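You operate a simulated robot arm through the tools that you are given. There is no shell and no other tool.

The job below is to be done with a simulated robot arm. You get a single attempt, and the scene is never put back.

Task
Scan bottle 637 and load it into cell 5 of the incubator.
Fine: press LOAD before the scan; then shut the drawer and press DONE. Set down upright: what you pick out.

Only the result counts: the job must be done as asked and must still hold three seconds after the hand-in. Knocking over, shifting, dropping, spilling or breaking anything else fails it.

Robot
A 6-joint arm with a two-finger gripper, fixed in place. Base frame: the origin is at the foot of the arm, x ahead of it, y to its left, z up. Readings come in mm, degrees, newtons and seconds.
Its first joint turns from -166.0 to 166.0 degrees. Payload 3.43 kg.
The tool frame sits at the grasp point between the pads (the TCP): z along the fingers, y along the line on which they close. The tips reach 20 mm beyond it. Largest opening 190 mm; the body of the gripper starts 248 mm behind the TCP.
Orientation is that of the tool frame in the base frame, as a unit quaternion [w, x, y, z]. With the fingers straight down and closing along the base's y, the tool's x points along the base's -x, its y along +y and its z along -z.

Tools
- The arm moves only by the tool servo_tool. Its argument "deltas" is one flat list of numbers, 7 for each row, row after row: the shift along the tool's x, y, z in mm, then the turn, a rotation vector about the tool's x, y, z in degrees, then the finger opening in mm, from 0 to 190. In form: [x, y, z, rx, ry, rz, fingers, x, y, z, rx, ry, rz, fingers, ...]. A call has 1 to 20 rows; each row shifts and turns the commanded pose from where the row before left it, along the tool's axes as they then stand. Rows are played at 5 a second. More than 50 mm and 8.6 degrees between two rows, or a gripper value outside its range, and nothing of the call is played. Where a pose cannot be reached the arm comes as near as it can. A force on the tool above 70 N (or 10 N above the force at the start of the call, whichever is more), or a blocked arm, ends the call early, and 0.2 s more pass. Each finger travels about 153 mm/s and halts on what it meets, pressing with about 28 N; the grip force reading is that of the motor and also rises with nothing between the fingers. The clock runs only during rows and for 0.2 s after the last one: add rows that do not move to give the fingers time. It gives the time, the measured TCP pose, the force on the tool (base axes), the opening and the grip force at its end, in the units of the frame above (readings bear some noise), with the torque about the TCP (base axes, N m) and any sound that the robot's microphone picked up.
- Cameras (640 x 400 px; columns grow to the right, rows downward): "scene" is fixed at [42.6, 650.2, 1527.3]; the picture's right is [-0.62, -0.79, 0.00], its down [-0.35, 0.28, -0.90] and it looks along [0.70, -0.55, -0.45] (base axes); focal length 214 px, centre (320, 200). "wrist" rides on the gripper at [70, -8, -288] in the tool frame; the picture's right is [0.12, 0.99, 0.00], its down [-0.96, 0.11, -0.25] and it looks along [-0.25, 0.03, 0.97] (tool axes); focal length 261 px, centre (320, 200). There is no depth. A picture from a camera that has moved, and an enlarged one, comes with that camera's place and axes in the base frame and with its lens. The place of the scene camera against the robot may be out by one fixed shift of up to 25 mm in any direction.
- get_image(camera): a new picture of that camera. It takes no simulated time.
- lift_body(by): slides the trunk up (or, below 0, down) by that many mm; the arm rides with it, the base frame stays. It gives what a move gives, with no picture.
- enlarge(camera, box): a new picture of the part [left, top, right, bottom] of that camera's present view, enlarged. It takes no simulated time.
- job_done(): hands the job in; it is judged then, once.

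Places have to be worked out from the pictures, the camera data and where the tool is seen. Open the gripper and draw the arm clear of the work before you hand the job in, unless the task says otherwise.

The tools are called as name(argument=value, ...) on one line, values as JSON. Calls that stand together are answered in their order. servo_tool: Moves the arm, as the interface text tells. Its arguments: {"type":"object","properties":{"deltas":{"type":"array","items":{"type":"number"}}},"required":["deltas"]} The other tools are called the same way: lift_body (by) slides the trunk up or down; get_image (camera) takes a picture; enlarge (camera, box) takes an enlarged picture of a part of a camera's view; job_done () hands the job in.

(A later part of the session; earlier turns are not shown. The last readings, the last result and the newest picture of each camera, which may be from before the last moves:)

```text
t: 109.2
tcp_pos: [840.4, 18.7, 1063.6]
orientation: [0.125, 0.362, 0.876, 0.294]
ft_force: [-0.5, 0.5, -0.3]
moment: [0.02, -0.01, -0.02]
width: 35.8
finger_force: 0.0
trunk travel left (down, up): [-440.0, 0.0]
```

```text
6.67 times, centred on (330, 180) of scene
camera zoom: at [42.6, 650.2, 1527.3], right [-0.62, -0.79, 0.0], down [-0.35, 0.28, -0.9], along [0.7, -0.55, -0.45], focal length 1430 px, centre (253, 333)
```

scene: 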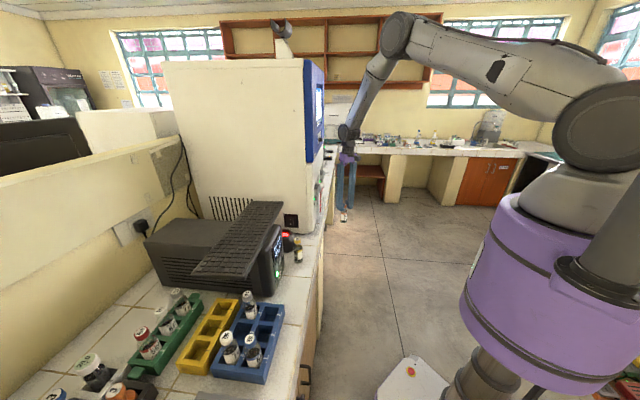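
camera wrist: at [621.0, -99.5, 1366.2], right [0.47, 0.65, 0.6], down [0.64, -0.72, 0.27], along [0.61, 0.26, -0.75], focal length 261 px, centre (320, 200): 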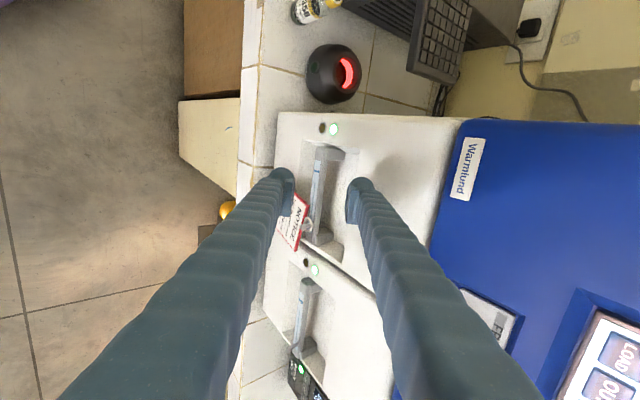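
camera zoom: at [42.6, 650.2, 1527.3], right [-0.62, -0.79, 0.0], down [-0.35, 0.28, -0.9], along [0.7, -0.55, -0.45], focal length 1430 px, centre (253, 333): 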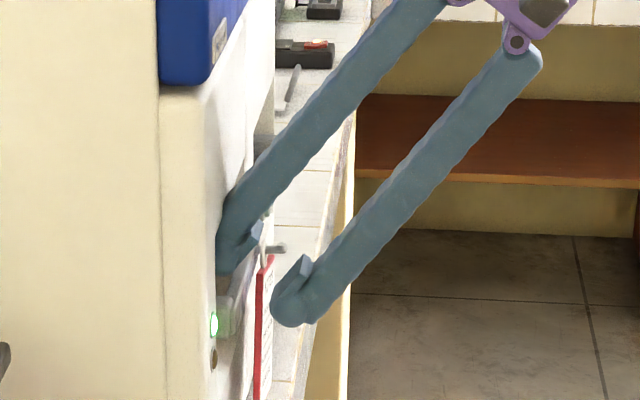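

servo_tool(deltas=[0, 0, 5, 0, 0, 0, 36, 0, 0, 5, 0, 0, 0, 36, 0, 0, 0, 0, 0, 0, 36])

enlarge(camera="wrist", box=[240, 120, 400, 260])

enlarge(camera="scene", box=[300, 150, 360, 210])

```text
t: 110.0
tcp_pos: [844.5, 22.3, 1055.6]
orientation: [0.125, 0.361, 0.876, 0.294]
ft_force: [-0.4, 0.4, 0.1]
moment: [0.0, 0.02, 0.0]
width: 36.0
finger_force: 0.1
trunk travel left (down, up): [-440.0, 0.0]
```

```text
2.86 times, centred on (320, 190) of wrist
camera zoom: at [664.8, -55.0, 1277.7], right [0.47, 0.65, 0.6], down [0.64, -0.72, 0.27], along [0.61, 0.26, -0.75], focal length 745 px, centre (320, 229)
```

zoom: 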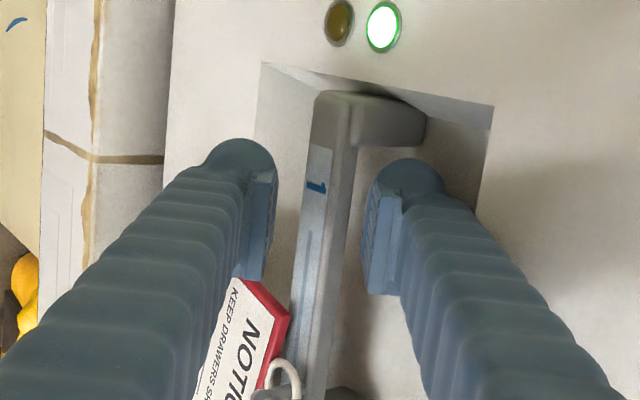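

```text
6.67 times, centred on (330, 180) of scene
camera zoom: at [42.6, 650.2, 1527.3], right [-0.62, -0.79, 0.0], down [-0.35, 0.28, -0.9], along [0.7, -0.55, -0.45], focal length 1430 px, centre (253, 333)
```

zoom: 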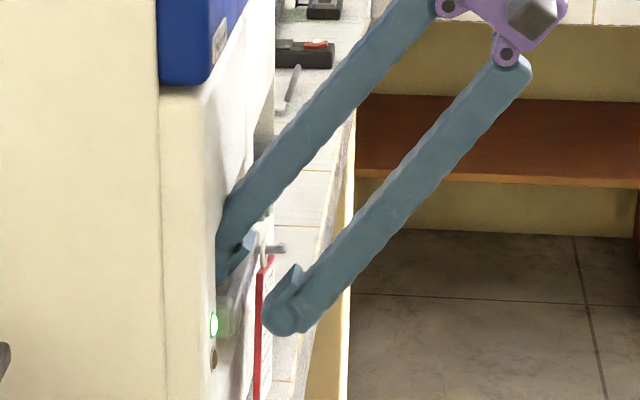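

servo_tool(deltas=[0, 0, 4, 0, 0, 0, 36, 0, 0, 4, 0, 0, 0, 36, 0, 0, 0, 0, 0, 0, 30, 0, 0, 0, 0, 0, 0, 22, 0, 0, 0, 0, 0, 0, 12, 0, 0, 0, 0, 0, 0, 8])

enlarge(camera="wrist", box=[240, 120, 400, 260])

enlarge(camera="scene", box=[300, 150, 360, 210])

```text
t: 111.4
tcp_pos: [849.3, 27.8, 1052.5]
orientation: [0.127, 0.361, 0.875, 0.295]
ft_force: [5.6, 5.5, 16.6]
moment: [-0.07, 0.56, -0.03]
width: 18.4
finger_force: 45.4
trunk travel left (down, up): [-440.0, 0.0]
```

```text
2.86 times, centred on (320, 190) of wrist
camera zoom: at [668.6, -51.1, 1272.8], right [0.47, 0.65, 0.6], down [0.64, -0.72, 0.27], along [0.61, 0.26, -0.75], focal length 745 px, centre (320, 229)
```

zoom: 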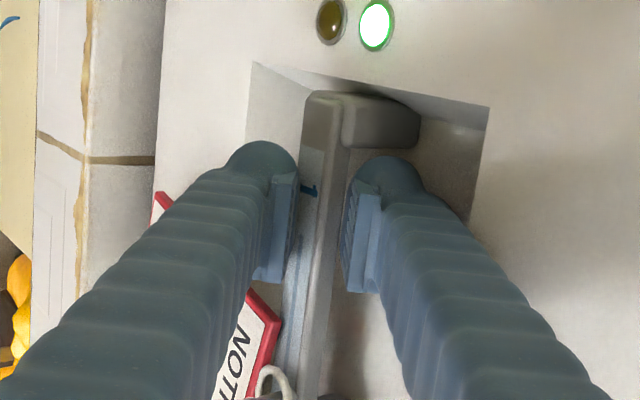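

```text
6.67 times, centred on (330, 180) of scene
camera zoom: at [42.6, 650.2, 1527.3], right [-0.62, -0.79, 0.0], down [-0.35, 0.28, -0.9], along [0.7, -0.55, -0.45], focal length 1430 px, centre (253, 333)
```

zoom: 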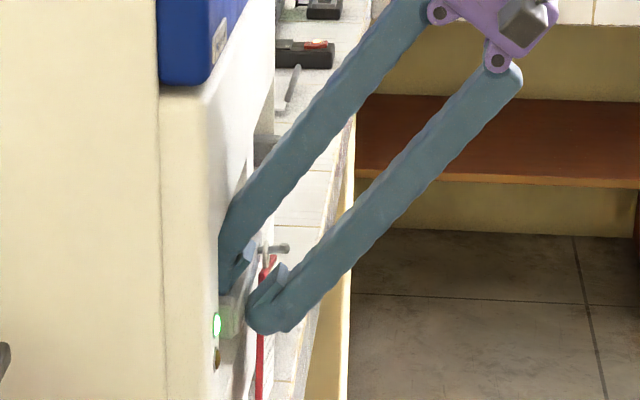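

Gripped the bar (18 mm, 45 N). I pull straight out along −n by 30 mm and check that the drawer follows.

servo_tool(deltas=[0, -4, -3, 0, 0, 0, 8, 0, -8, -6, 0, 0, 0, 8, 0, -8, -6, 0, 0, 0, 8, 0, -4, -3, 0, 0, 0, 8, 0, 0, 0, 0, 0, 0, 8])

enlarge(camera="wrist", box=[220, 100, 420, 260])

enlarge(camera="scene", box=[300, 150, 360, 210])

```text
t: 112.6
tcp_pos: [825.9, 5.7, 1049.9]
orientation: [0.127, 0.361, 0.876, 0.295]
ft_force: [4.8, -1.8, 33.1]
moment: [-0.55, 0.35, -0.21]
width: 18.6
finger_force: 44.8
trunk travel left (down, up): [-440.0, 0.0]
```

```text
2.50 times, centred on (320, 180) of wrist
camera zoom: at [646.2, -73.1, 1272.6], right [0.47, 0.65, 0.6], down [0.64, -0.72, 0.27], along [0.61, 0.26, -0.75], focal length 652 px, centre (320, 250)
```

zoom: 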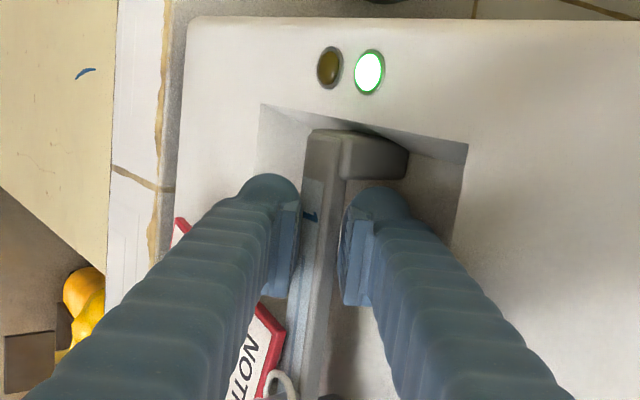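

```text
6.67 times, centred on (330, 180) of scene
camera zoom: at [42.6, 650.2, 1527.3], right [-0.62, -0.79, 0.0], down [-0.35, 0.28, -0.9], along [0.7, -0.55, -0.45], focal length 1430 px, centre (253, 333)
```

zoom: 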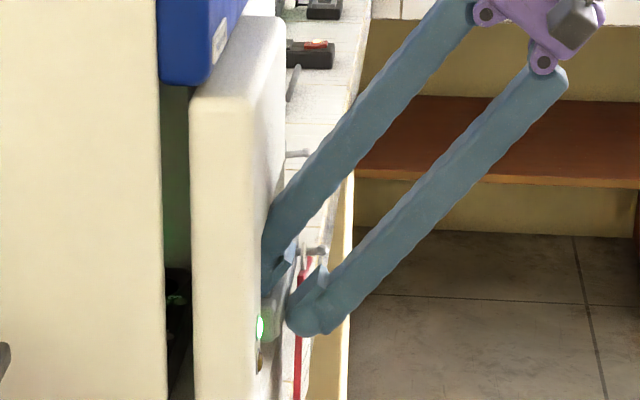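

The drawer is moving (green LED side clearly displaced ~30 mm). I relieve the downward force slightly and keep pulling.

servo_tool(deltas=[0, 1.2, -1.6, 0, 0, 0, 8, 0, -9.6, -7.25, 0, 0, 0, 8, 0, -9.6, -7.25, 0, 0, 0, 8, 0, -9.6, -7.25, 0, 0, 0, 8, 0, -9.6, -7.25, 0, 0, 0, 8, 0, -9.6, -7.25, 0, 0, 0, 8, 0, -9.6, -7.25, 0, 0, 0, 8, 0, 0, 0, 0, 0, 0, 8])

get_image(camera="scene")

get_image(camera="wrist")

```text
t: 114.4
tcp_pos: [774.7, -45.5, 1050.0]
orientation: [0.126, 0.361, 0.876, 0.295]
ft_force: [7.4, -11.4, 27.1]
moment: [-0.79, 0.21, -0.19]
width: 18.5
finger_force: 45.3
trunk travel left (down, up): [-440.0, 0.0]
```

```text
taken
```

scene: 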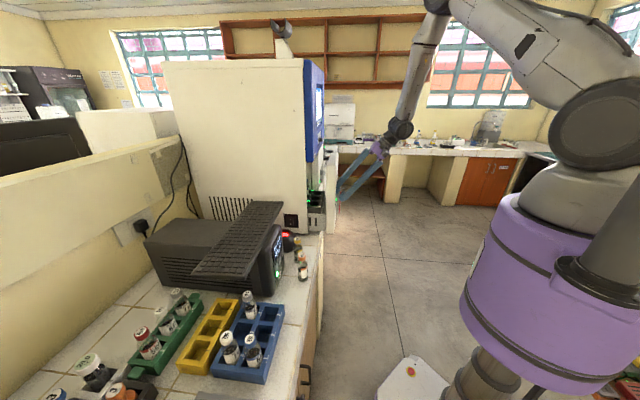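

```text
taken
camera wrist: at [595.2, -124.3, 1273.1], right [0.47, 0.64, 0.6], down [0.64, -0.72, 0.27], along [0.61, 0.25, -0.75], focal length 261 px, centre (320, 200)
```

wrist: 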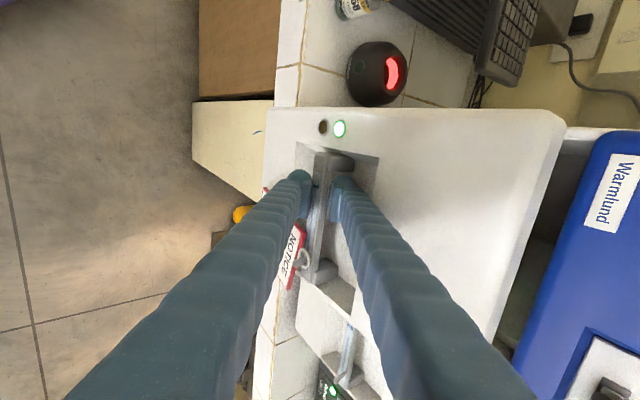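

servo_tool(deltas=[0, -9.6, -7.25, 0, 0, 0, 8, 0, -9.6, -7.25, 0, 0, 0, 8, 0, -9.6, -7.25, 0, 0, 0, 8, 0, -9.6, -7.25, 0, 0, 0, 8, 0, -9.6, -7.25, 0, 0, 0, 8, 0, -9.6, -7.25, 0, 0, 0, 8, 0, -9.6, -7.25, 0, 0, 0, 8, 0, 0, 0, 0, 0, 0, 8])

enlarge(camera="scene", box=[280, 140, 380, 250])

```text
t: 116.2
tcp_pos: [714.7, -105.9, 1050.0]
orientation: [0.126, 0.361, 0.875, 0.295]
ft_force: [3.0, -3.4, 29.1]
moment: [-0.55, 0.48, -0.31]
width: 18.4
finger_force: 45.0
trunk travel left (down, up): [-440.0, 0.0]
```

```text
3.64 times, centred on (330, 195) of scene
camera zoom: at [42.6, 650.2, 1527.3], right [-0.62, -0.79, 0.0], down [-0.35, 0.28, -0.9], along [0.7, -0.55, -0.45], focal length 780 px, centre (284, 218)
```

zoom: 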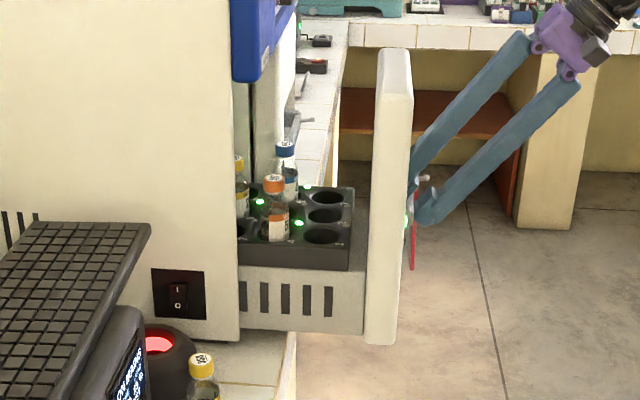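

The drawer is open ~190 mm, showing a tray with round cells, some holding bottles. I zoom to read the cell numbers.

enlarge(camera="scene", box=[310, 175, 355, 215])

get_image(camera="wrist")

```text
10.00 times, centred on (332, 195) of scene
camera zoom: at [42.6, 650.2, 1527.3], right [-0.62, -0.79, 0.0], down [-0.35, 0.28, -0.9], along [0.7, -0.55, -0.45], focal length 2145 px, centre (195, 250)
```

zoom: 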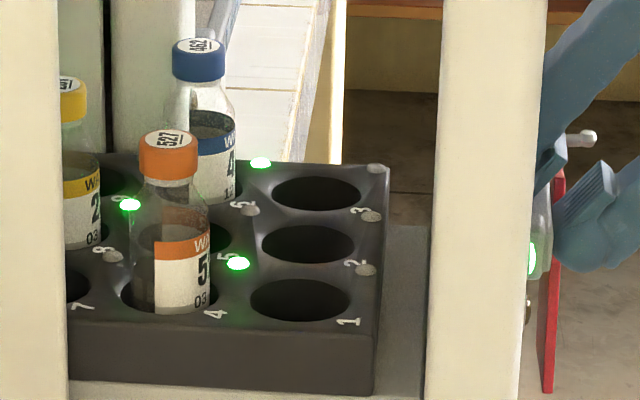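

```text
taken
camera wrist: at [535.8, -183.9, 1272.9], right [0.47, 0.65, 0.6], down [0.64, -0.72, 0.27], along [0.61, 0.26, -0.75], focal length 261 px, centre (320, 200)
```

wrist: 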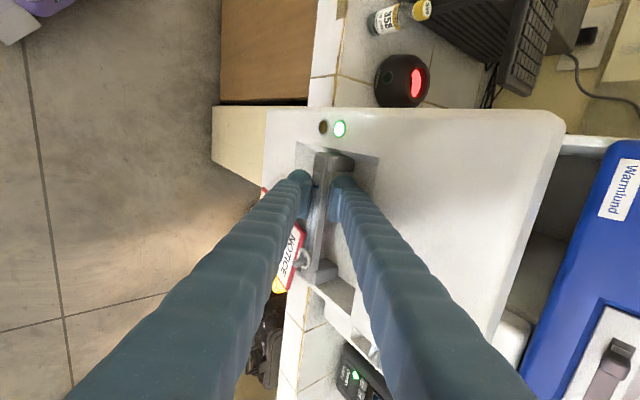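

Cells are numbered 1–3 (front row), 4–6, 7–9; cell 5 (middle of second row) is empty with its LED unlit, cells 4 (527), 6 and 8 are occupied. I pull the drawer a bit further for better clearance from the blue panel.

servo_tool(deltas=[0, -8, -6, 0, 0, 0, 8, 0, -8, -6, 0, 0, 0, 8, 0, -8, -6, 0, 0, 0, 8, 0, -8, -6, 0, 0, 0, 8, 0, 0, 0, 0, 0, 0, 8])

enlarge(camera="scene", box=[280, 140, 380, 250])

```text
t: 117.4
tcp_pos: [686.7, -134.1, 1050.9]
orientation: [0.127, 0.361, 0.875, 0.295]
ft_force: [10.1, -11.8, 35.9]
moment: [-0.62, 0.35, -0.27]
width: 18.2
finger_force: 44.8
trunk travel left (down, up): [-440.0, 0.0]
```

```text
3.64 times, centred on (330, 195) of scene
camera zoom: at [42.6, 650.2, 1527.3], right [-0.62, -0.79, 0.0], down [-0.35, 0.28, -0.9], along [0.7, -0.55, -0.45], focal length 780 px, centre (284, 218)
```

zoom: 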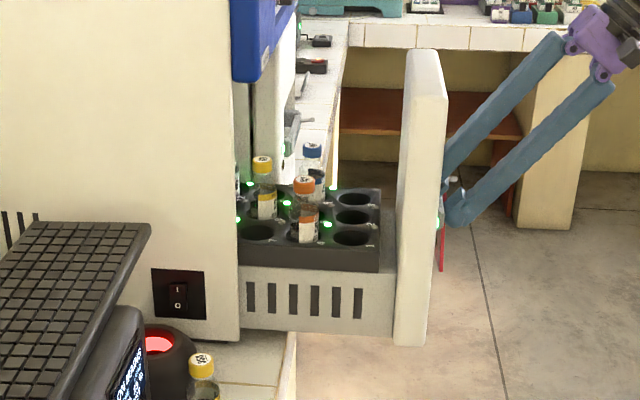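

The drawer is open ~230 mm, enough. I relieve the preload, open the fingers and back out from the handle along the tool axis.

servo_tool(deltas=[0, 1.2, -1.6, 0, 0, 0, 8, 0, 0.6, -0.8, 0, 0, 0, 8, 0, 0, 0, 0, 0, 0, 24, 0, 0, 0, 0, 0, 0, 38, 0, 0, 0, 0, 0, 0, 38])

enlarge(camera="wrist", box=[240, 120, 400, 260])

```text
t: 118.6
tcp_pos: [687.1, -134.0, 1052.7]
orientation: [0.124, 0.363, 0.876, 0.294]
ft_force: [-3.6, -2.0, -4.5]
moment: [0.03, -0.06, 0.0]
width: 35.6
finger_force: 0.0
trunk travel left (down, up): [-440.0, 0.0]
```

```text
2.86 times, centred on (320, 190) of wrist
camera zoom: at [507.3, -211.8, 1274.6], right [0.47, 0.65, 0.6], down [0.64, -0.72, 0.27], along [0.61, 0.26, -0.75], focal length 745 px, centre (320, 229)
```

zoom: 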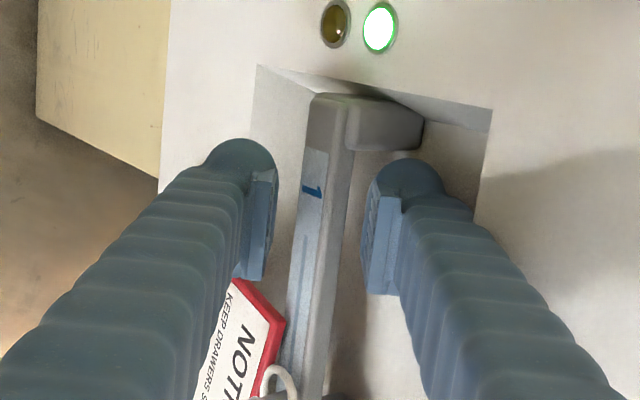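

servo_tool(deltas=[0, 0, -15, 0, 0, 0, 38, 0, 0, -30, 0, 0, 0, 38, 0, 0, -35, 0, 0, 0, 38, 0, 0, 0, 0, 0, 0, 38])

get_image(camera="wrist")

enlarge(camera="scene", box=[280, 140, 380, 250])

```text
t: 119.6
tcp_pos: [654.8, -166.8, 1114.5]
orientation: [0.125, 0.361, 0.876, 0.295]
ft_force: [0.9, 0.3, 0.8]
moment: [0.0, 0.06, 0.03]
width: 38.0
finger_force: 0.0
trunk travel left (down, up): [-440.0, 0.0]
```

```text
taken
camera wrist: at [474.8, -244.9, 1337.6], right [0.47, 0.65, 0.6], down [0.64, -0.72, 0.27], along [0.61, 0.26, -0.75], focal length 261 px, centre (320, 200)
```

wrist: 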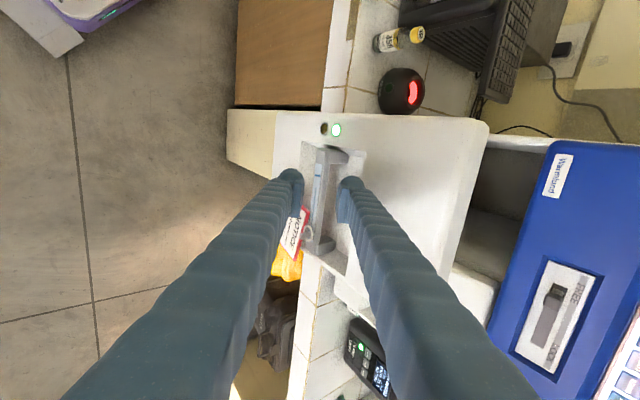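

```text
3.64 times, centred on (330, 195) of scene
camera zoom: at [42.6, 650.2, 1527.3], right [-0.62, -0.79, 0.0], down [-0.35, 0.28, -0.9], along [0.7, -0.55, -0.45], focal length 780 px, centre (284, 218)
```

zoom: 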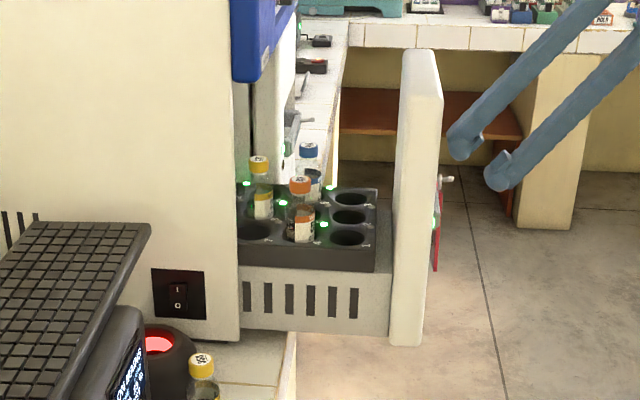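

servo_tool(deltas=[0, 27.2, -35.8, 0, 0, 0, 38, 0, 27.2, -35.8, 0, 0, 0, 38, 0, 27.2, -35.8, 0, 0, 0, 60, 0, 27.2, -35.8, 0, 0, 0, 60, 0, 0, 0, 0, 0, -7.5, 60, 0, 0, 0, 0, 0, -7.5, 60, 0, 0, 0, 0, 0, -7.5, 60, 0, 0, 0, 0, 0, -7.5, 60, 0, 0, 0, 0, 0, -7.5, 60, 0, 0, 0, 0, 0, -7.5, 60, 0, 0, 0, 0, 0, -7.5, 60, 0, 0, 0, 0, 0, -7.5, 60, 0, 0, 0, 0, 0, -7.5, 60, 0, 0, 0, 0, 0, -7.5, 60, 0, 0, 0, 0, 0, -7.5, 60, 0, 0, 0, 0, 0, -7.5, 60])

servo_tool(deltas=[0, 0, 0, 0, 7.5, 0, 60, 0, 0, 0, 0, 7.5, 0, 60, 0, 0, 0, 0, 7.5, 0, 60, 0, 0, 0, 0, 7.5, 0, 60, 0, 0, 0, 0, 7.3, 0, 60, 0, 0, 0, 0, 0, 0, 60])

get_image(camera="wrist")

```text
t: 123.0
tcp_pos: [653.6, -166.6, 1295.4]
orientation: [0.298, -0.365, 0.874, 0.119]
ft_force: [0.5, -0.3, -0.3]
moment: [-0.03, 0.04, -0.01]
width: 59.5
finger_force: 0.2
trunk travel left (down, up): [-440.0, 0.0]
```

```text
t: 124.4
tcp_pos: [650.6, -167.5, 1295.4]
orientation: [0.001, -0.383, 0.924, -0.003]
ft_force: [-0.5, 0.3, -0.3]
moment: [-0.03, -0.12, 0.01]
width: 59.8
finger_force: 0.2
trunk travel left (down, up): [-440.0, 0.0]
```

```text
taken
camera wrist: at [604.8, -222.2, 1583.3], right [-0.79, 0.62, -0.01], down [0.6, 0.76, 0.25], along [0.16, 0.19, -0.97], focal length 261 px, centre (320, 200)
```

wrist: 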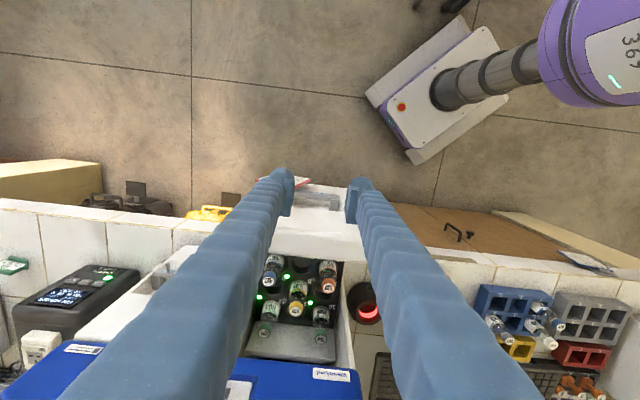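

The wrist view shows the open drawer from above. I zoom in on the tray to locate cell 5.

enlarge(camera="wrist", box=[240, 180, 360, 380])

enlarge(camera="wrist", box=[240, 240, 350, 350])

```text
2.00 times, centred on (300, 280) of wrist
camera zoom: at [604.8, -222.2, 1583.3], right [-0.79, 0.62, -0.01], down [0.6, 0.76, 0.25], along [0.16, 0.19, -0.97], focal length 521 px, centre (360, 40)
```

zoom: 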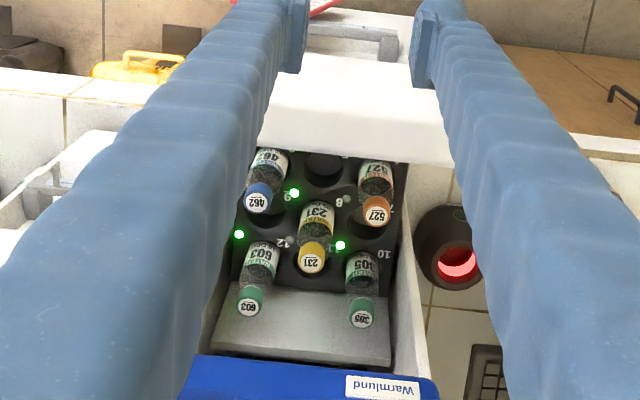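

```text
3.64 times, centred on (295, 295) of wrist
camera zoom: at [604.8, -222.2, 1583.3], right [-0.79, 0.62, -0.01], down [0.6, 0.76, 0.25], along [0.16, 0.19, -0.97], focal length 948 px, centre (411, -146)
```

zoom: 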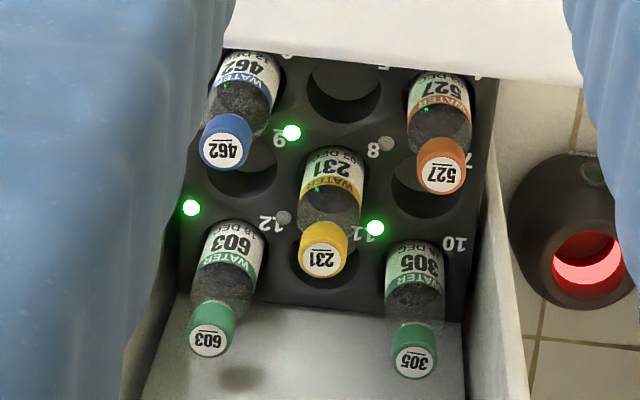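

enlarge(camera="scene", box=[310, 175, 355, 215])

enlarge(camera="scene", box=[280, 225, 330, 285])

```text
10.00 times, centred on (332, 195) of scene
camera zoom: at [42.6, 650.2, 1527.3], right [-0.62, -0.79, 0.0], down [-0.35, 0.28, -0.9], along [0.7, -0.55, -0.45], focal length 2145 px, centre (195, 250)
```

zoom: 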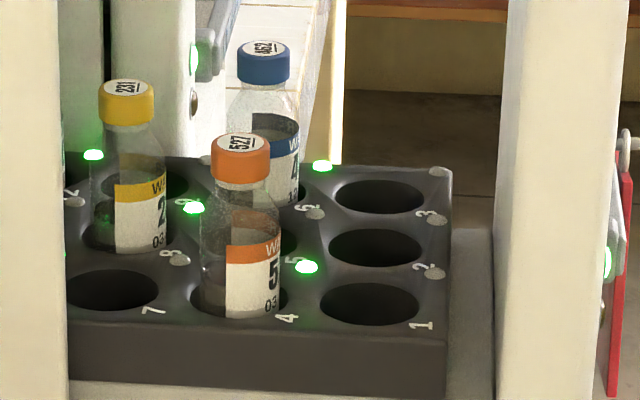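

```text
6.67 times, centred on (305, 255) of scene
camera zoom: at [42.6, 650.2, 1527.3], right [-0.62, -0.79, 0.0], down [-0.35, 0.28, -0.9], along [0.7, -0.55, -0.45], focal length 1430 px, centre (420, -167)
```

zoom: 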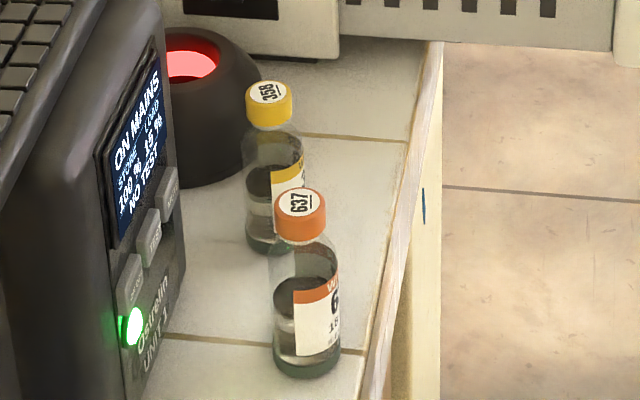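

I computed cell 5 at about (831, −11) with the tray top near z≈1021 and bottle caps at ≈1100; cells 4 (527), 6 (462) and 8 (231) are neighbours. I hover the empty gripper above cell 5 to verify the position with the wrist camera.

servo_tool(deltas=[-47.6, -3.4, 0, 0, 0, 0, 60, -47.6, -3.4, 0, 0, 0, 0, 60, -47.6, -3.4, 0, 0, 0, 0, 60, -47.6, -3.4, 0, 0, 0, 0, 60, -40, -3.4, 0, 0, 0, 0, 60, 0, 0, 0, 0, 0, 0, 60])

get_image(camera="wrist")

enlarge(camera="wrist", box=[260, 130, 380, 250])

get_image(camera="scene")

```text
t: 125.8
tcp_pos: [825.2, -16.9, 1297.7]
orientation: [0.002, -0.383, 0.924, -0.003]
ft_force: [-0.5, -0.1, 0.4]
moment: [0.08, -0.07, -0.02]
width: 60.3
finger_force: 0.1
trunk travel left (down, up): [-440.0, 0.0]
```

```text
taken
camera wrist: at [780.0, -72.5, 1585.4], right [-0.79, 0.62, -0.01], down [0.6, 0.76, 0.25], along [0.16, 0.19, -0.97], focal length 261 px, centre (320, 200)
```

wrist: 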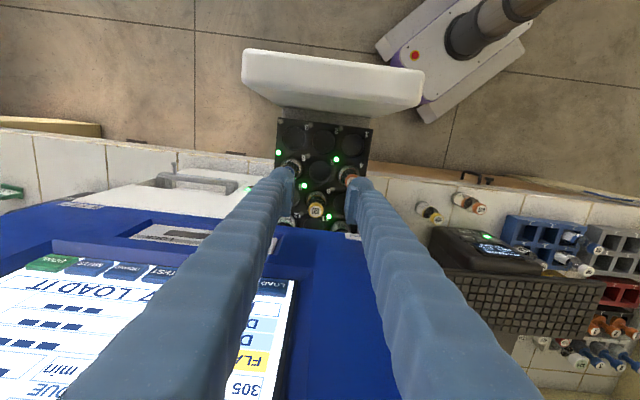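

```text
3.33 times, centred on (320, 190) of wrist
camera zoom: at [780.0, -72.5, 1585.4], right [-0.79, 0.62, -0.01], down [0.6, 0.76, 0.25], along [0.16, 0.19, -0.97], focal length 869 px, centre (320, 233)
```

zoom: 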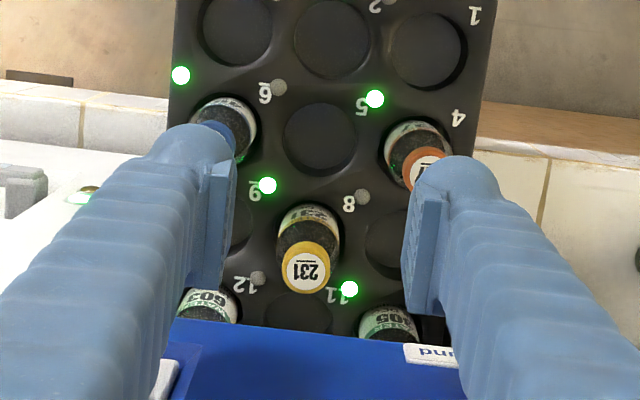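

```text
taken
```

scene: 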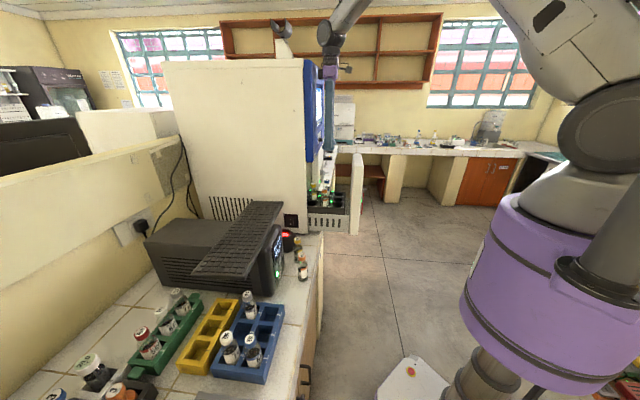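

The view confirms: label 5 belongs to the empty middle hole (between 527 and 462), at about (834.5, −9). I centre over it and lower to just above the caps to refine the position.

servo_tool(deltas=[-12.2, -0.8, 0, 0, 0, 0, 60, 0, 0, 48, 0, 0, 0, 60, 0, 0, 48, 0, 0, 0, 60, 0, 0, 44, 0, 0, 0, 60, 0, 0, 0, 0, 0, 0, 60])

enlarge(camera="wrist", box=[260, 110, 380, 230])

enlarge(camera="scene", box=[290, 130, 370, 230])

```text
t: 127.0
tcp_pos: [834.7, -11.8, 1154.6]
orientation: [0.001, -0.382, 0.924, -0.002]
ft_force: [-16.2, -16.6, 0.1]
moment: [4.65, -4.5, 0.22]
width: 60.5
finger_force: 0.1
trunk travel left (down, up): [-440.0, 0.0]
```

```text
3.33 times, centred on (320, 170) of wrist
camera zoom: at [788.6, -68.1, 1442.0], right [-0.79, 0.62, -0.01], down [0.6, 0.76, 0.25], along [0.16, 0.19, -0.97], focal length 869 px, centre (320, 300)
```

zoom: 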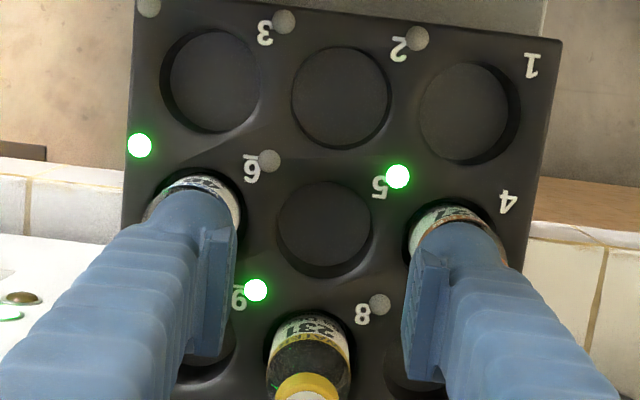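

```text
4.00 times, centred on (330, 180) of scene
camera zoom: at [42.6, 650.2, 1527.3], right [-0.62, -0.79, 0.0], down [-0.35, 0.28, -0.9], along [0.7, -0.55, -0.45], focal length 858 px, centre (280, 280)
```

zoom: 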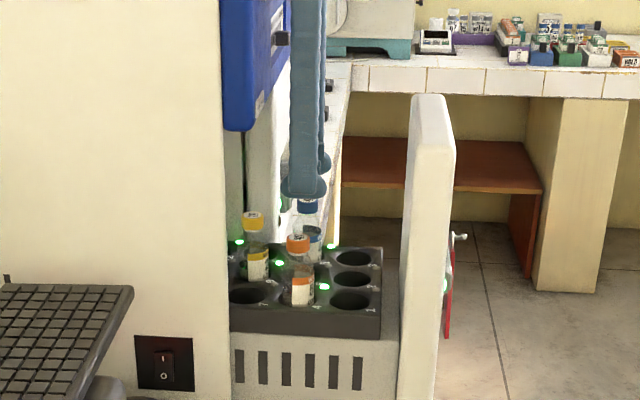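

The force reading shows the gripper body touching the blue panel (23 N). I back away at once toward the robot and raise; for the insertion I will grip the bottle off-centre and lean the tool slightly.

servo_tool(deltas=[15, 0, 0, 0, 0, 0, 60, 10, 0, 0, 0, 0, 0, 60, 0, 0, -45, 0, 0, 0, 60, 0, 0, -45, 0, 0, 0, 60, 0, 0, -45, 0, 0, 0, 60, 0, 0, 0, 0, 0, 0, 60])

get_image(camera="wrist")

```text
t: 128.4
tcp_pos: [820.2, -26.2, 1289.2]
orientation: [0.0, -0.383, 0.924, -0.003]
ft_force: [0.5, 0.2, -0.1]
moment: [-0.02, 0.07, -0.01]
width: 59.9
finger_force: 0.1
trunk travel left (down, up): [-440.0, 0.0]
```

```text
taken
camera wrist: at [773.6, -81.8, 1576.0], right [-0.79, 0.62, -0.01], down [0.6, 0.76, 0.25], along [0.16, 0.19, -0.97], focal length 261 px, centre (320, 200)
```

wrist: 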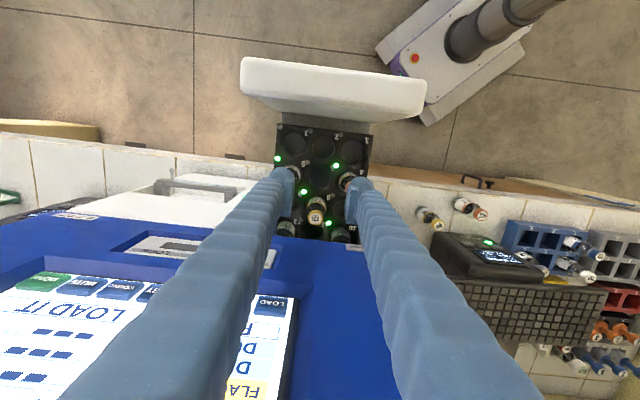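

servo_tool(deltas=[0, 49.8, 0, 0, 0, 0, 60, 0, 49.8, 0, 0, 0, 0, 60, 0, 49.8, 0, 0, 0, 0, 60, 0, 49.8, 0, 0, 0, 0, 60, 0, 49.8, 0, 0, 0, 0, 60, 0, 49.8, 0, 0, 0, 0, 60, -23.1, 36.5, 0, 0, 0, 0, 60, -23.1, 36.5, 0, 0, 0, 0, 60, -23.1, 36.5, 0, 0, 0, 0, 60, 0, 0, 50, 0, 0, 0, 60, 0, 0, 50, 0, 0, 0, 60, 0, 0, 50, 0, 0, 0, 60, 0, 0, 50, 0, 0, 0, 60, 0, 0, 40, 0, 0, 0, 60, 0, 0, 0, 0, 0, 0, 60])

get_image(camera="wrist")

enlarge(camera="wrist", box=[260, 120, 380, 240])

```text
t: 131.6
tcp_pos: [580.7, 311.7, 1048.0]
orientation: [0.003, -0.382, 0.924, -0.003]
ft_force: [-0.2, -0.1, 0.7]
moment: [0.03, -0.05, 0.0]
width: 60.1
finger_force: 0.0
trunk travel left (down, up): [-440.0, 0.0]
```

```text
taken
camera wrist: at [535.4, 255.8, 1334.2], right [-0.79, 0.62, -0.01], down [0.6, 0.76, 0.25], along [0.16, 0.19, -0.97], focal length 261 px, centre (320, 200)
```

wrist: 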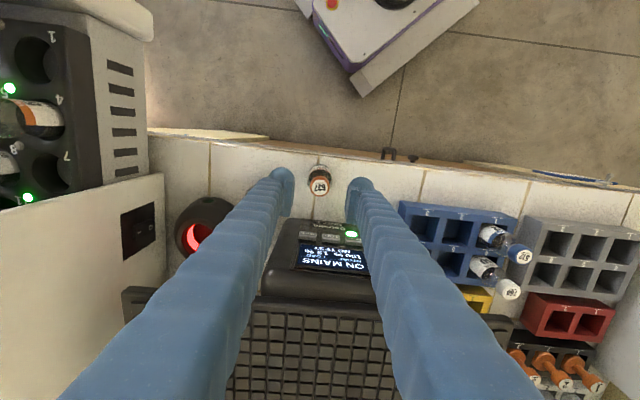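

```text
3.33 times, centred on (320, 180) of wrist
camera zoom: at [535.4, 255.8, 1334.2], right [-0.79, 0.62, -0.01], down [0.6, 0.76, 0.25], along [0.16, 0.19, -0.97], focal length 869 px, centre (320, 267)
```

zoom: 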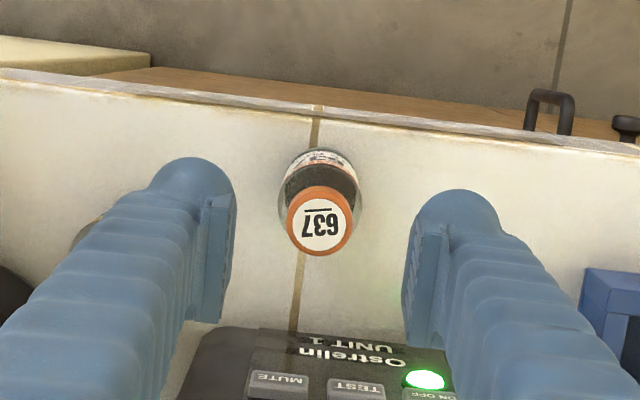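

Bottle 637 stands exactly between the fingers. I lower to z≈960 and grip the cap.

servo_tool(deltas=[0, 0, 40, 0, 0, 0, 60, 0, 0, 30, 0, 0, 0, 60, 0, 0, 18, 0, 0, 0, 60, 0, 0, 0, 0, 0, 0, 60, 0, 0, 0, 0, 0, 0, 40, 0, 0, 0, 0, 0, 0, 26, 0, 0, 0, 0, 0, 0, 18, 0, 0, 0, 0, 0, 0, 18])

enlarge(camera="wrist", box=[260, 140, 380, 260])

```text
t: 133.4
tcp_pos: [582.5, 311.2, 960.5]
orientation: [0.002, -0.383, 0.924, -0.003]
ft_force: [-0.2, 0.1, 0.8]
moment: [0.0, 0.0, 0.0]
width: 26.9
finger_force: 27.7
trunk travel left (down, up): [-440.0, 0.0]
```

```text
3.33 times, centred on (320, 200) of wrist
camera zoom: at [535.6, 256.0, 1247.4], right [-0.79, 0.62, -0.01], down [0.6, 0.76, 0.25], along [0.16, 0.19, -0.97], focal length 869 px, centre (320, 200)
```

zoom: 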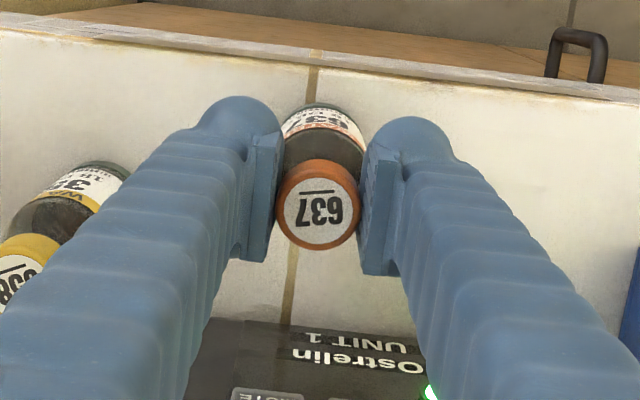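

Gripped on the cap (26.9 mm). I lift straight up, carry it over to the drawer side at safe height, and stop in front of cell 5's position.

servo_tool(deltas=[0, 0, -15, 0, 0, 0, 18, 0, 0, -45, 0, 0, 0, 18, 0, 0, -50, 0, 0, 0, 18, 0, 0, -50, 0, 0, 0, 18, 0, 0, -50, 0, 0, 0, 18, 0, 0, -50, 0, 0, 0, 18, 0, 0, -50, 0, 0, 0, 18, 0, 0, 0, 0, 0, 0, 18])

servo_tool(deltas=[23.6, -36.5, 0, 0, 0, 0, 18, 23.6, -36.5, 0, 0, 0, 0, 18, 23.6, -36.5, 0, 0, 0, 0, 18, 1, -49.8, 0, 0, 0, 0, 18, 1, -49.8, 0, 0, 0, 0, 18, 1, -49.8, 0, 0, 0, 0, 18, 1, -49.8, 0, 0, 0, 0, 18, 1, -49.8, 0, 0, 0, 0, 18, 1, -48, 0, 0, 0, 0, 18, 0, 0, 0, 0, 0, 0, 18])

get_image(camera="wrist")

get_image(camera="scene")

```text
t: 135.2
tcp_pos: [578.5, 308.4, 1270.1]
orientation: [0.001, -0.382, 0.924, -0.002]
ft_force: [-0.4, -0.2, -0.2]
moment: [-0.02, 0.04, 0.0]
width: 26.0
finger_force: 28.5
trunk travel left (down, up): [-440.0, 0.0]
```

```text
t: 137.4
tcp_pos: [810.0, -28.5, 1275.9]
orientation: [0.002, -0.383, 0.924, -0.002]
ft_force: [-0.2, 0.5, 0.0]
moment: [-0.04, -0.06, -0.03]
width: 25.8
finger_force: 27.8
trunk travel left (down, up): [-440.0, 0.0]
```

```text
taken
camera wrist: at [763.3, -84.6, 1562.6], right [-0.79, 0.62, -0.01], down [0.6, 0.76, 0.25], along [0.16, 0.19, -0.97], focal length 261 px, centre (320, 200)
```

wrist: 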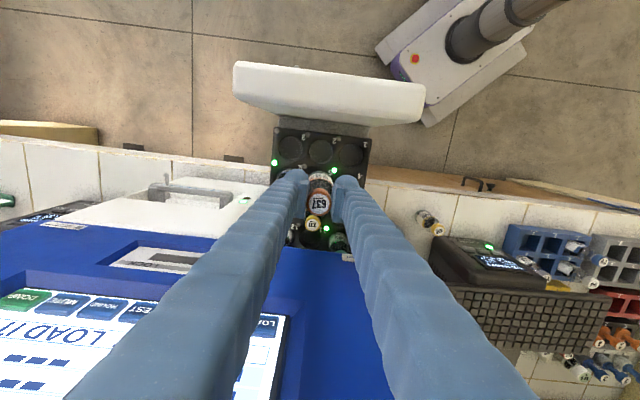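

```text
taken
```

scene: 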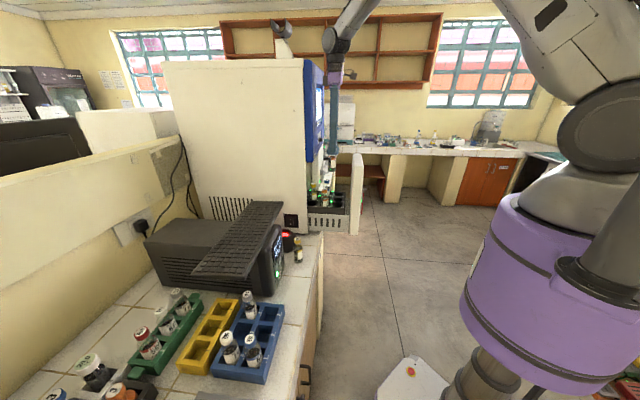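

enlarge(camera="wrist", box=[260, 120, 380, 260])

```text
2.86 times, centred on (320, 190) of wrist
camera zoom: at [763.3, -84.6, 1562.6], right [-0.79, 0.62, -0.01], down [0.6, 0.76, 0.25], along [0.16, 0.19, -0.97], focal length 745 px, centre (320, 229)
```

zoom: 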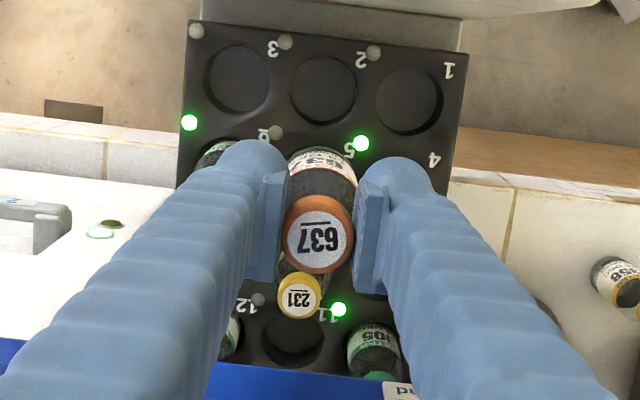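

The bottle hangs with its base leaning slightly forward. I tilt the tool 2.5°, centre the base over cell 5 and lower to just above the tray (tips still above the neighbouring caps).

servo_tool(deltas=[0, 0, 0, 0, -2.5, 0, 18, -17.1, -4.1, 0, 0, 0, 0, 18, 0, 0, 45, 0, 0, 0, 18, 0, 0, 45, 0, 0, 0, 18, 0, 0, 0, 0, 0, 0, 18])

enlarge(camera="wrist", box=[260, 100, 380, 240])

enlarge(camera="scene", box=[300, 140, 370, 220])

```text
t: 138.6
tcp_pos: [830.0, -15.7, 1186.0]
orientation: [0.023, -0.383, 0.923, 0.005]
ft_force: [-0.2, -0.7, -1.4]
moment: [-0.02, -0.06, 0.03]
width: 25.8
finger_force: 28.2
trunk travel left (down, up): [-440.0, 0.0]
```

```text
2.86 times, centred on (320, 170) of wrist
camera zoom: at [774.7, -80.8, 1467.9], right [-0.79, 0.62, -0.01], down [0.59, 0.75, 0.29], along [0.19, 0.22, -0.96], focal length 745 px, centre (320, 286)
```

zoom: 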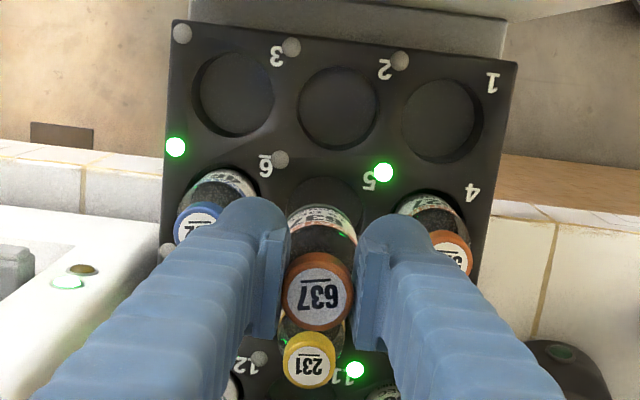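

```text
5.00 times, centred on (335, 180) of scene
camera zoom: at [42.6, 650.2, 1527.3], right [-0.62, -0.79, 0.0], down [-0.35, 0.28, -0.9], along [0.7, -0.55, -0.45], focal length 1072 px, centre (245, 300)
```

zoom: 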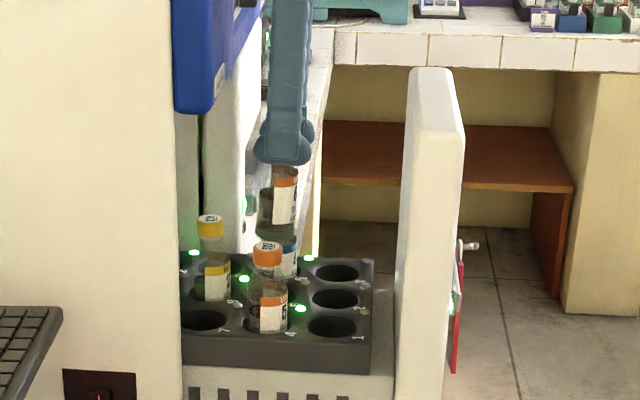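

Alignment of base and hole looks right. I lower vertically 45 mm (base ~12 mm above the tray) and check again.

servo_tool(deltas=[0.9, 0, 20, 0, 0, 0, 18, 1.1, 0, 25, 0, 0, 0, 18, 0, 0, 0, 0, 0, 0, 18])

enlarge(camera="wrist", box=[260, 100, 380, 240])

enlarge(camera="scene", box=[300, 140, 370, 220])

```text
t: 139.4
tcp_pos: [830.5, -17.2, 1138.7]
orientation: [0.023, -0.382, 0.924, 0.006]
ft_force: [0.4, -0.2, 0.1]
moment: [0.01, -0.05, -0.01]
width: 25.9
finger_force: 28.3
trunk travel left (down, up): [-440.0, 0.0]
```

```text
2.86 times, centred on (320, 170) of wrist
camera zoom: at [775.6, -81.6, 1423.1], right [-0.79, 0.62, -0.01], down [0.59, 0.75, 0.29], along [0.19, 0.22, -0.96], focal length 745 px, centre (320, 286)
```

zoom: 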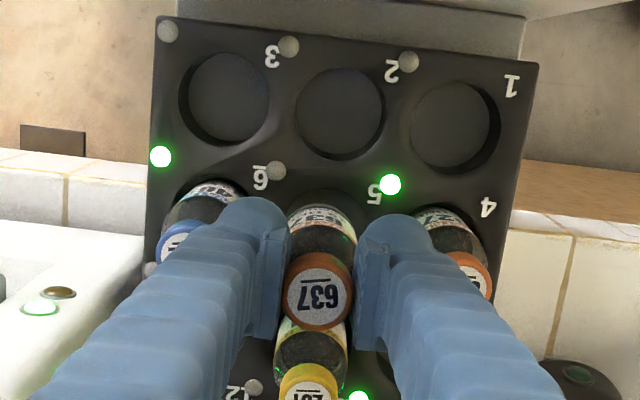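

```text
5.00 times, centred on (335, 180) of scene
camera zoom: at [42.6, 650.2, 1527.3], right [-0.62, -0.79, 0.0], down [-0.35, 0.28, -0.9], along [0.7, -0.55, -0.45], focal length 1072 px, centre (245, 300)
```

zoom: 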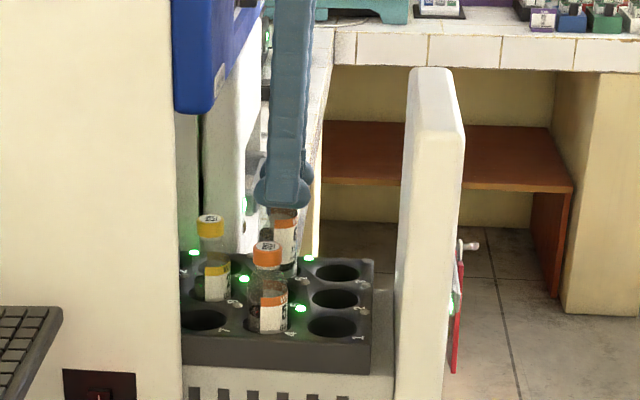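

servo_tool(deltas=[-3, 2, 0, 0, 0, 0, 18, 0.45, 0, 10, 0, 0, 0, 18, 0.45, 0, 10, 0, 0, 0, 18, 0, 0, 0, 0, 0, 0, 18])

enlarge(camera="wrist", box=[260, 100, 380, 240])

enlarge(camera="scene", box=[310, 165, 355, 215])

```text
t: 140.4
tcp_pos: [830.2, -13.9, 1120.1]
orientation: [0.021, -0.382, 0.924, 0.006]
ft_force: [0.6, 0.5, -0.2]
moment: [0.04, 0.04, -0.01]
width: 25.8
finger_force: 28.0
trunk travel left (down, up): [-440.0, 0.0]
```

```text
2.86 times, centred on (320, 170) of wrist
camera zoom: at [776.4, -78.7, 1402.5], right [-0.79, 0.62, -0.01], down [0.59, 0.75, 0.29], along [0.19, 0.22, -0.96], focal length 745 px, centre (320, 286)
```

zoom: 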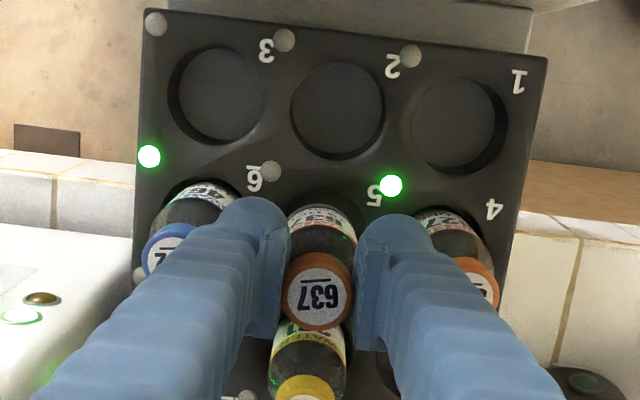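

```text
8.00 times, centred on (332, 190) of scene
camera zoom: at [42.6, 650.2, 1527.3], right [-0.62, -0.79, 0.0], down [-0.35, 0.28, -0.9], along [0.7, -0.55, -0.45], focal length 1716 px, centre (220, 280)
```

zoom: 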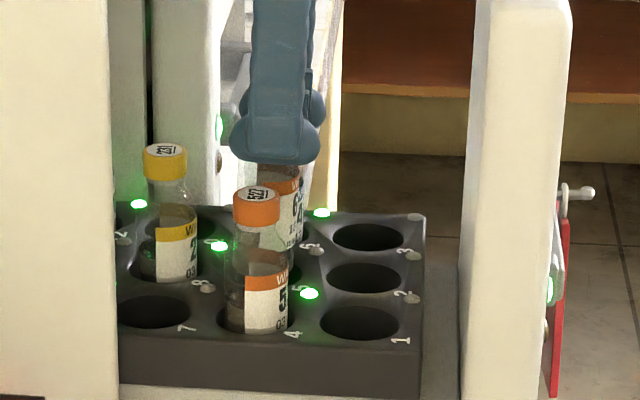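

The bottle is entering cell 5 with good clearance to caps 527 and 462. I keep lowering in small steps, watching the force.

servo_tool(deltas=[0.45, 0, 10, 0, 0, 0, 18, 0.3, 0, 6, 0, 0, 0, 18, 0, 0, 0, 0, 0, 0, 18])

enlarge(camera="wrist", box=[260, 100, 380, 240])

```text
t: 141.2
tcp_pos: [832.1, -13.5, 1102.6]
orientation: [0.021, -0.383, 0.923, 0.006]
ft_force: [-2.8, 1.0, -1.6]
moment: [0.02, 0.38, 0.03]
width: 25.7
finger_force: 28.1
trunk travel left (down, up): [-440.0, 0.0]
```

```text
2.86 times, centred on (320, 170) of wrist
camera zoom: at [777.0, -79.0, 1386.2], right [-0.79, 0.62, -0.01], down [0.59, 0.75, 0.29], along [0.19, 0.22, -0.96], focal length 745 px, centre (320, 286)
```

zoom: 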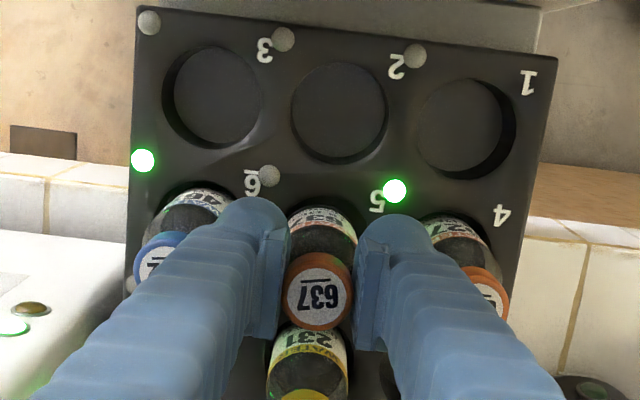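

servo_tool(deltas=[0, 1.5, 0, 0, 0, 0, 18, 0.2, 0, 4, 0, 0, 0, 18, 0.2, 0, 4, 0, 0, 0, 18, 0, 0, 0, 0, 0, 0, 18])

enlarge(camera="scene", box=[310, 165, 355, 215])

```text
t: 142.2
tcp_pos: [831.3, -14.6, 1095.1]
orientation: [0.021, -0.383, 0.923, 0.006]
ft_force: [-1.0, -0.5, -3.6]
moment: [-0.03, 0.23, 0.02]
width: 25.9
finger_force: 27.9
trunk travel left (down, up): [-440.0, 0.0]
```

```text
8.00 times, centred on (332, 190) of scene
camera zoom: at [42.6, 650.2, 1527.3], right [-0.62, -0.79, 0.0], down [-0.35, 0.28, -0.9], along [0.7, -0.55, -0.45], focal length 1716 px, centre (220, 280)
```

zoom: 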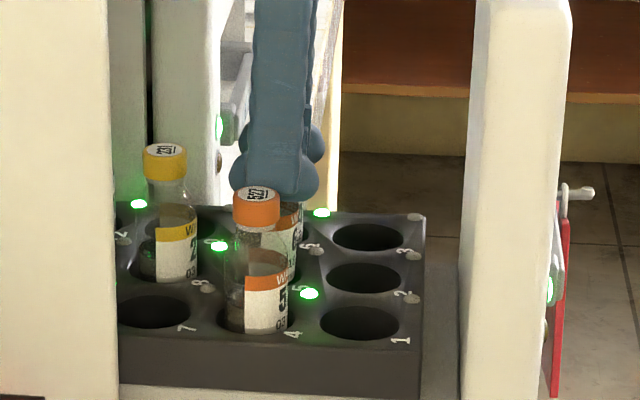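

servo_tool(deltas=[0.1, 0, 3, 0, 0, 0, 18, 0, 0, 0, 0, 0, 0, 18])

```text
t: 142.8
tcp_pos: [830.5, -14.7, 1091.2]
orientation: [0.022, -0.383, 0.924, 0.006]
ft_force: [-2.0, 0.6, -2.9]
moment: [-0.05, 0.19, 0.01]
width: 25.4
finger_force: 28.0
trunk travel left (down, up): [-440.0, 0.0]
```

servo_tool(deltas=[0.1, 0, 3, 0, 0, 0, 18, 0, 0, 0, 0, 0, 0, 18])

```text
t: 143.4
tcp_pos: [830.3, -13.7, 1088.2]
orientation: [0.021, -0.382, 0.924, 0.006]
ft_force: [-1.7, 0.4, -3.5]
moment: [-0.03, 0.21, -0.03]
width: 25.8
finger_force: 27.8
trunk travel left (down, up): [-440.0, 0.0]
```

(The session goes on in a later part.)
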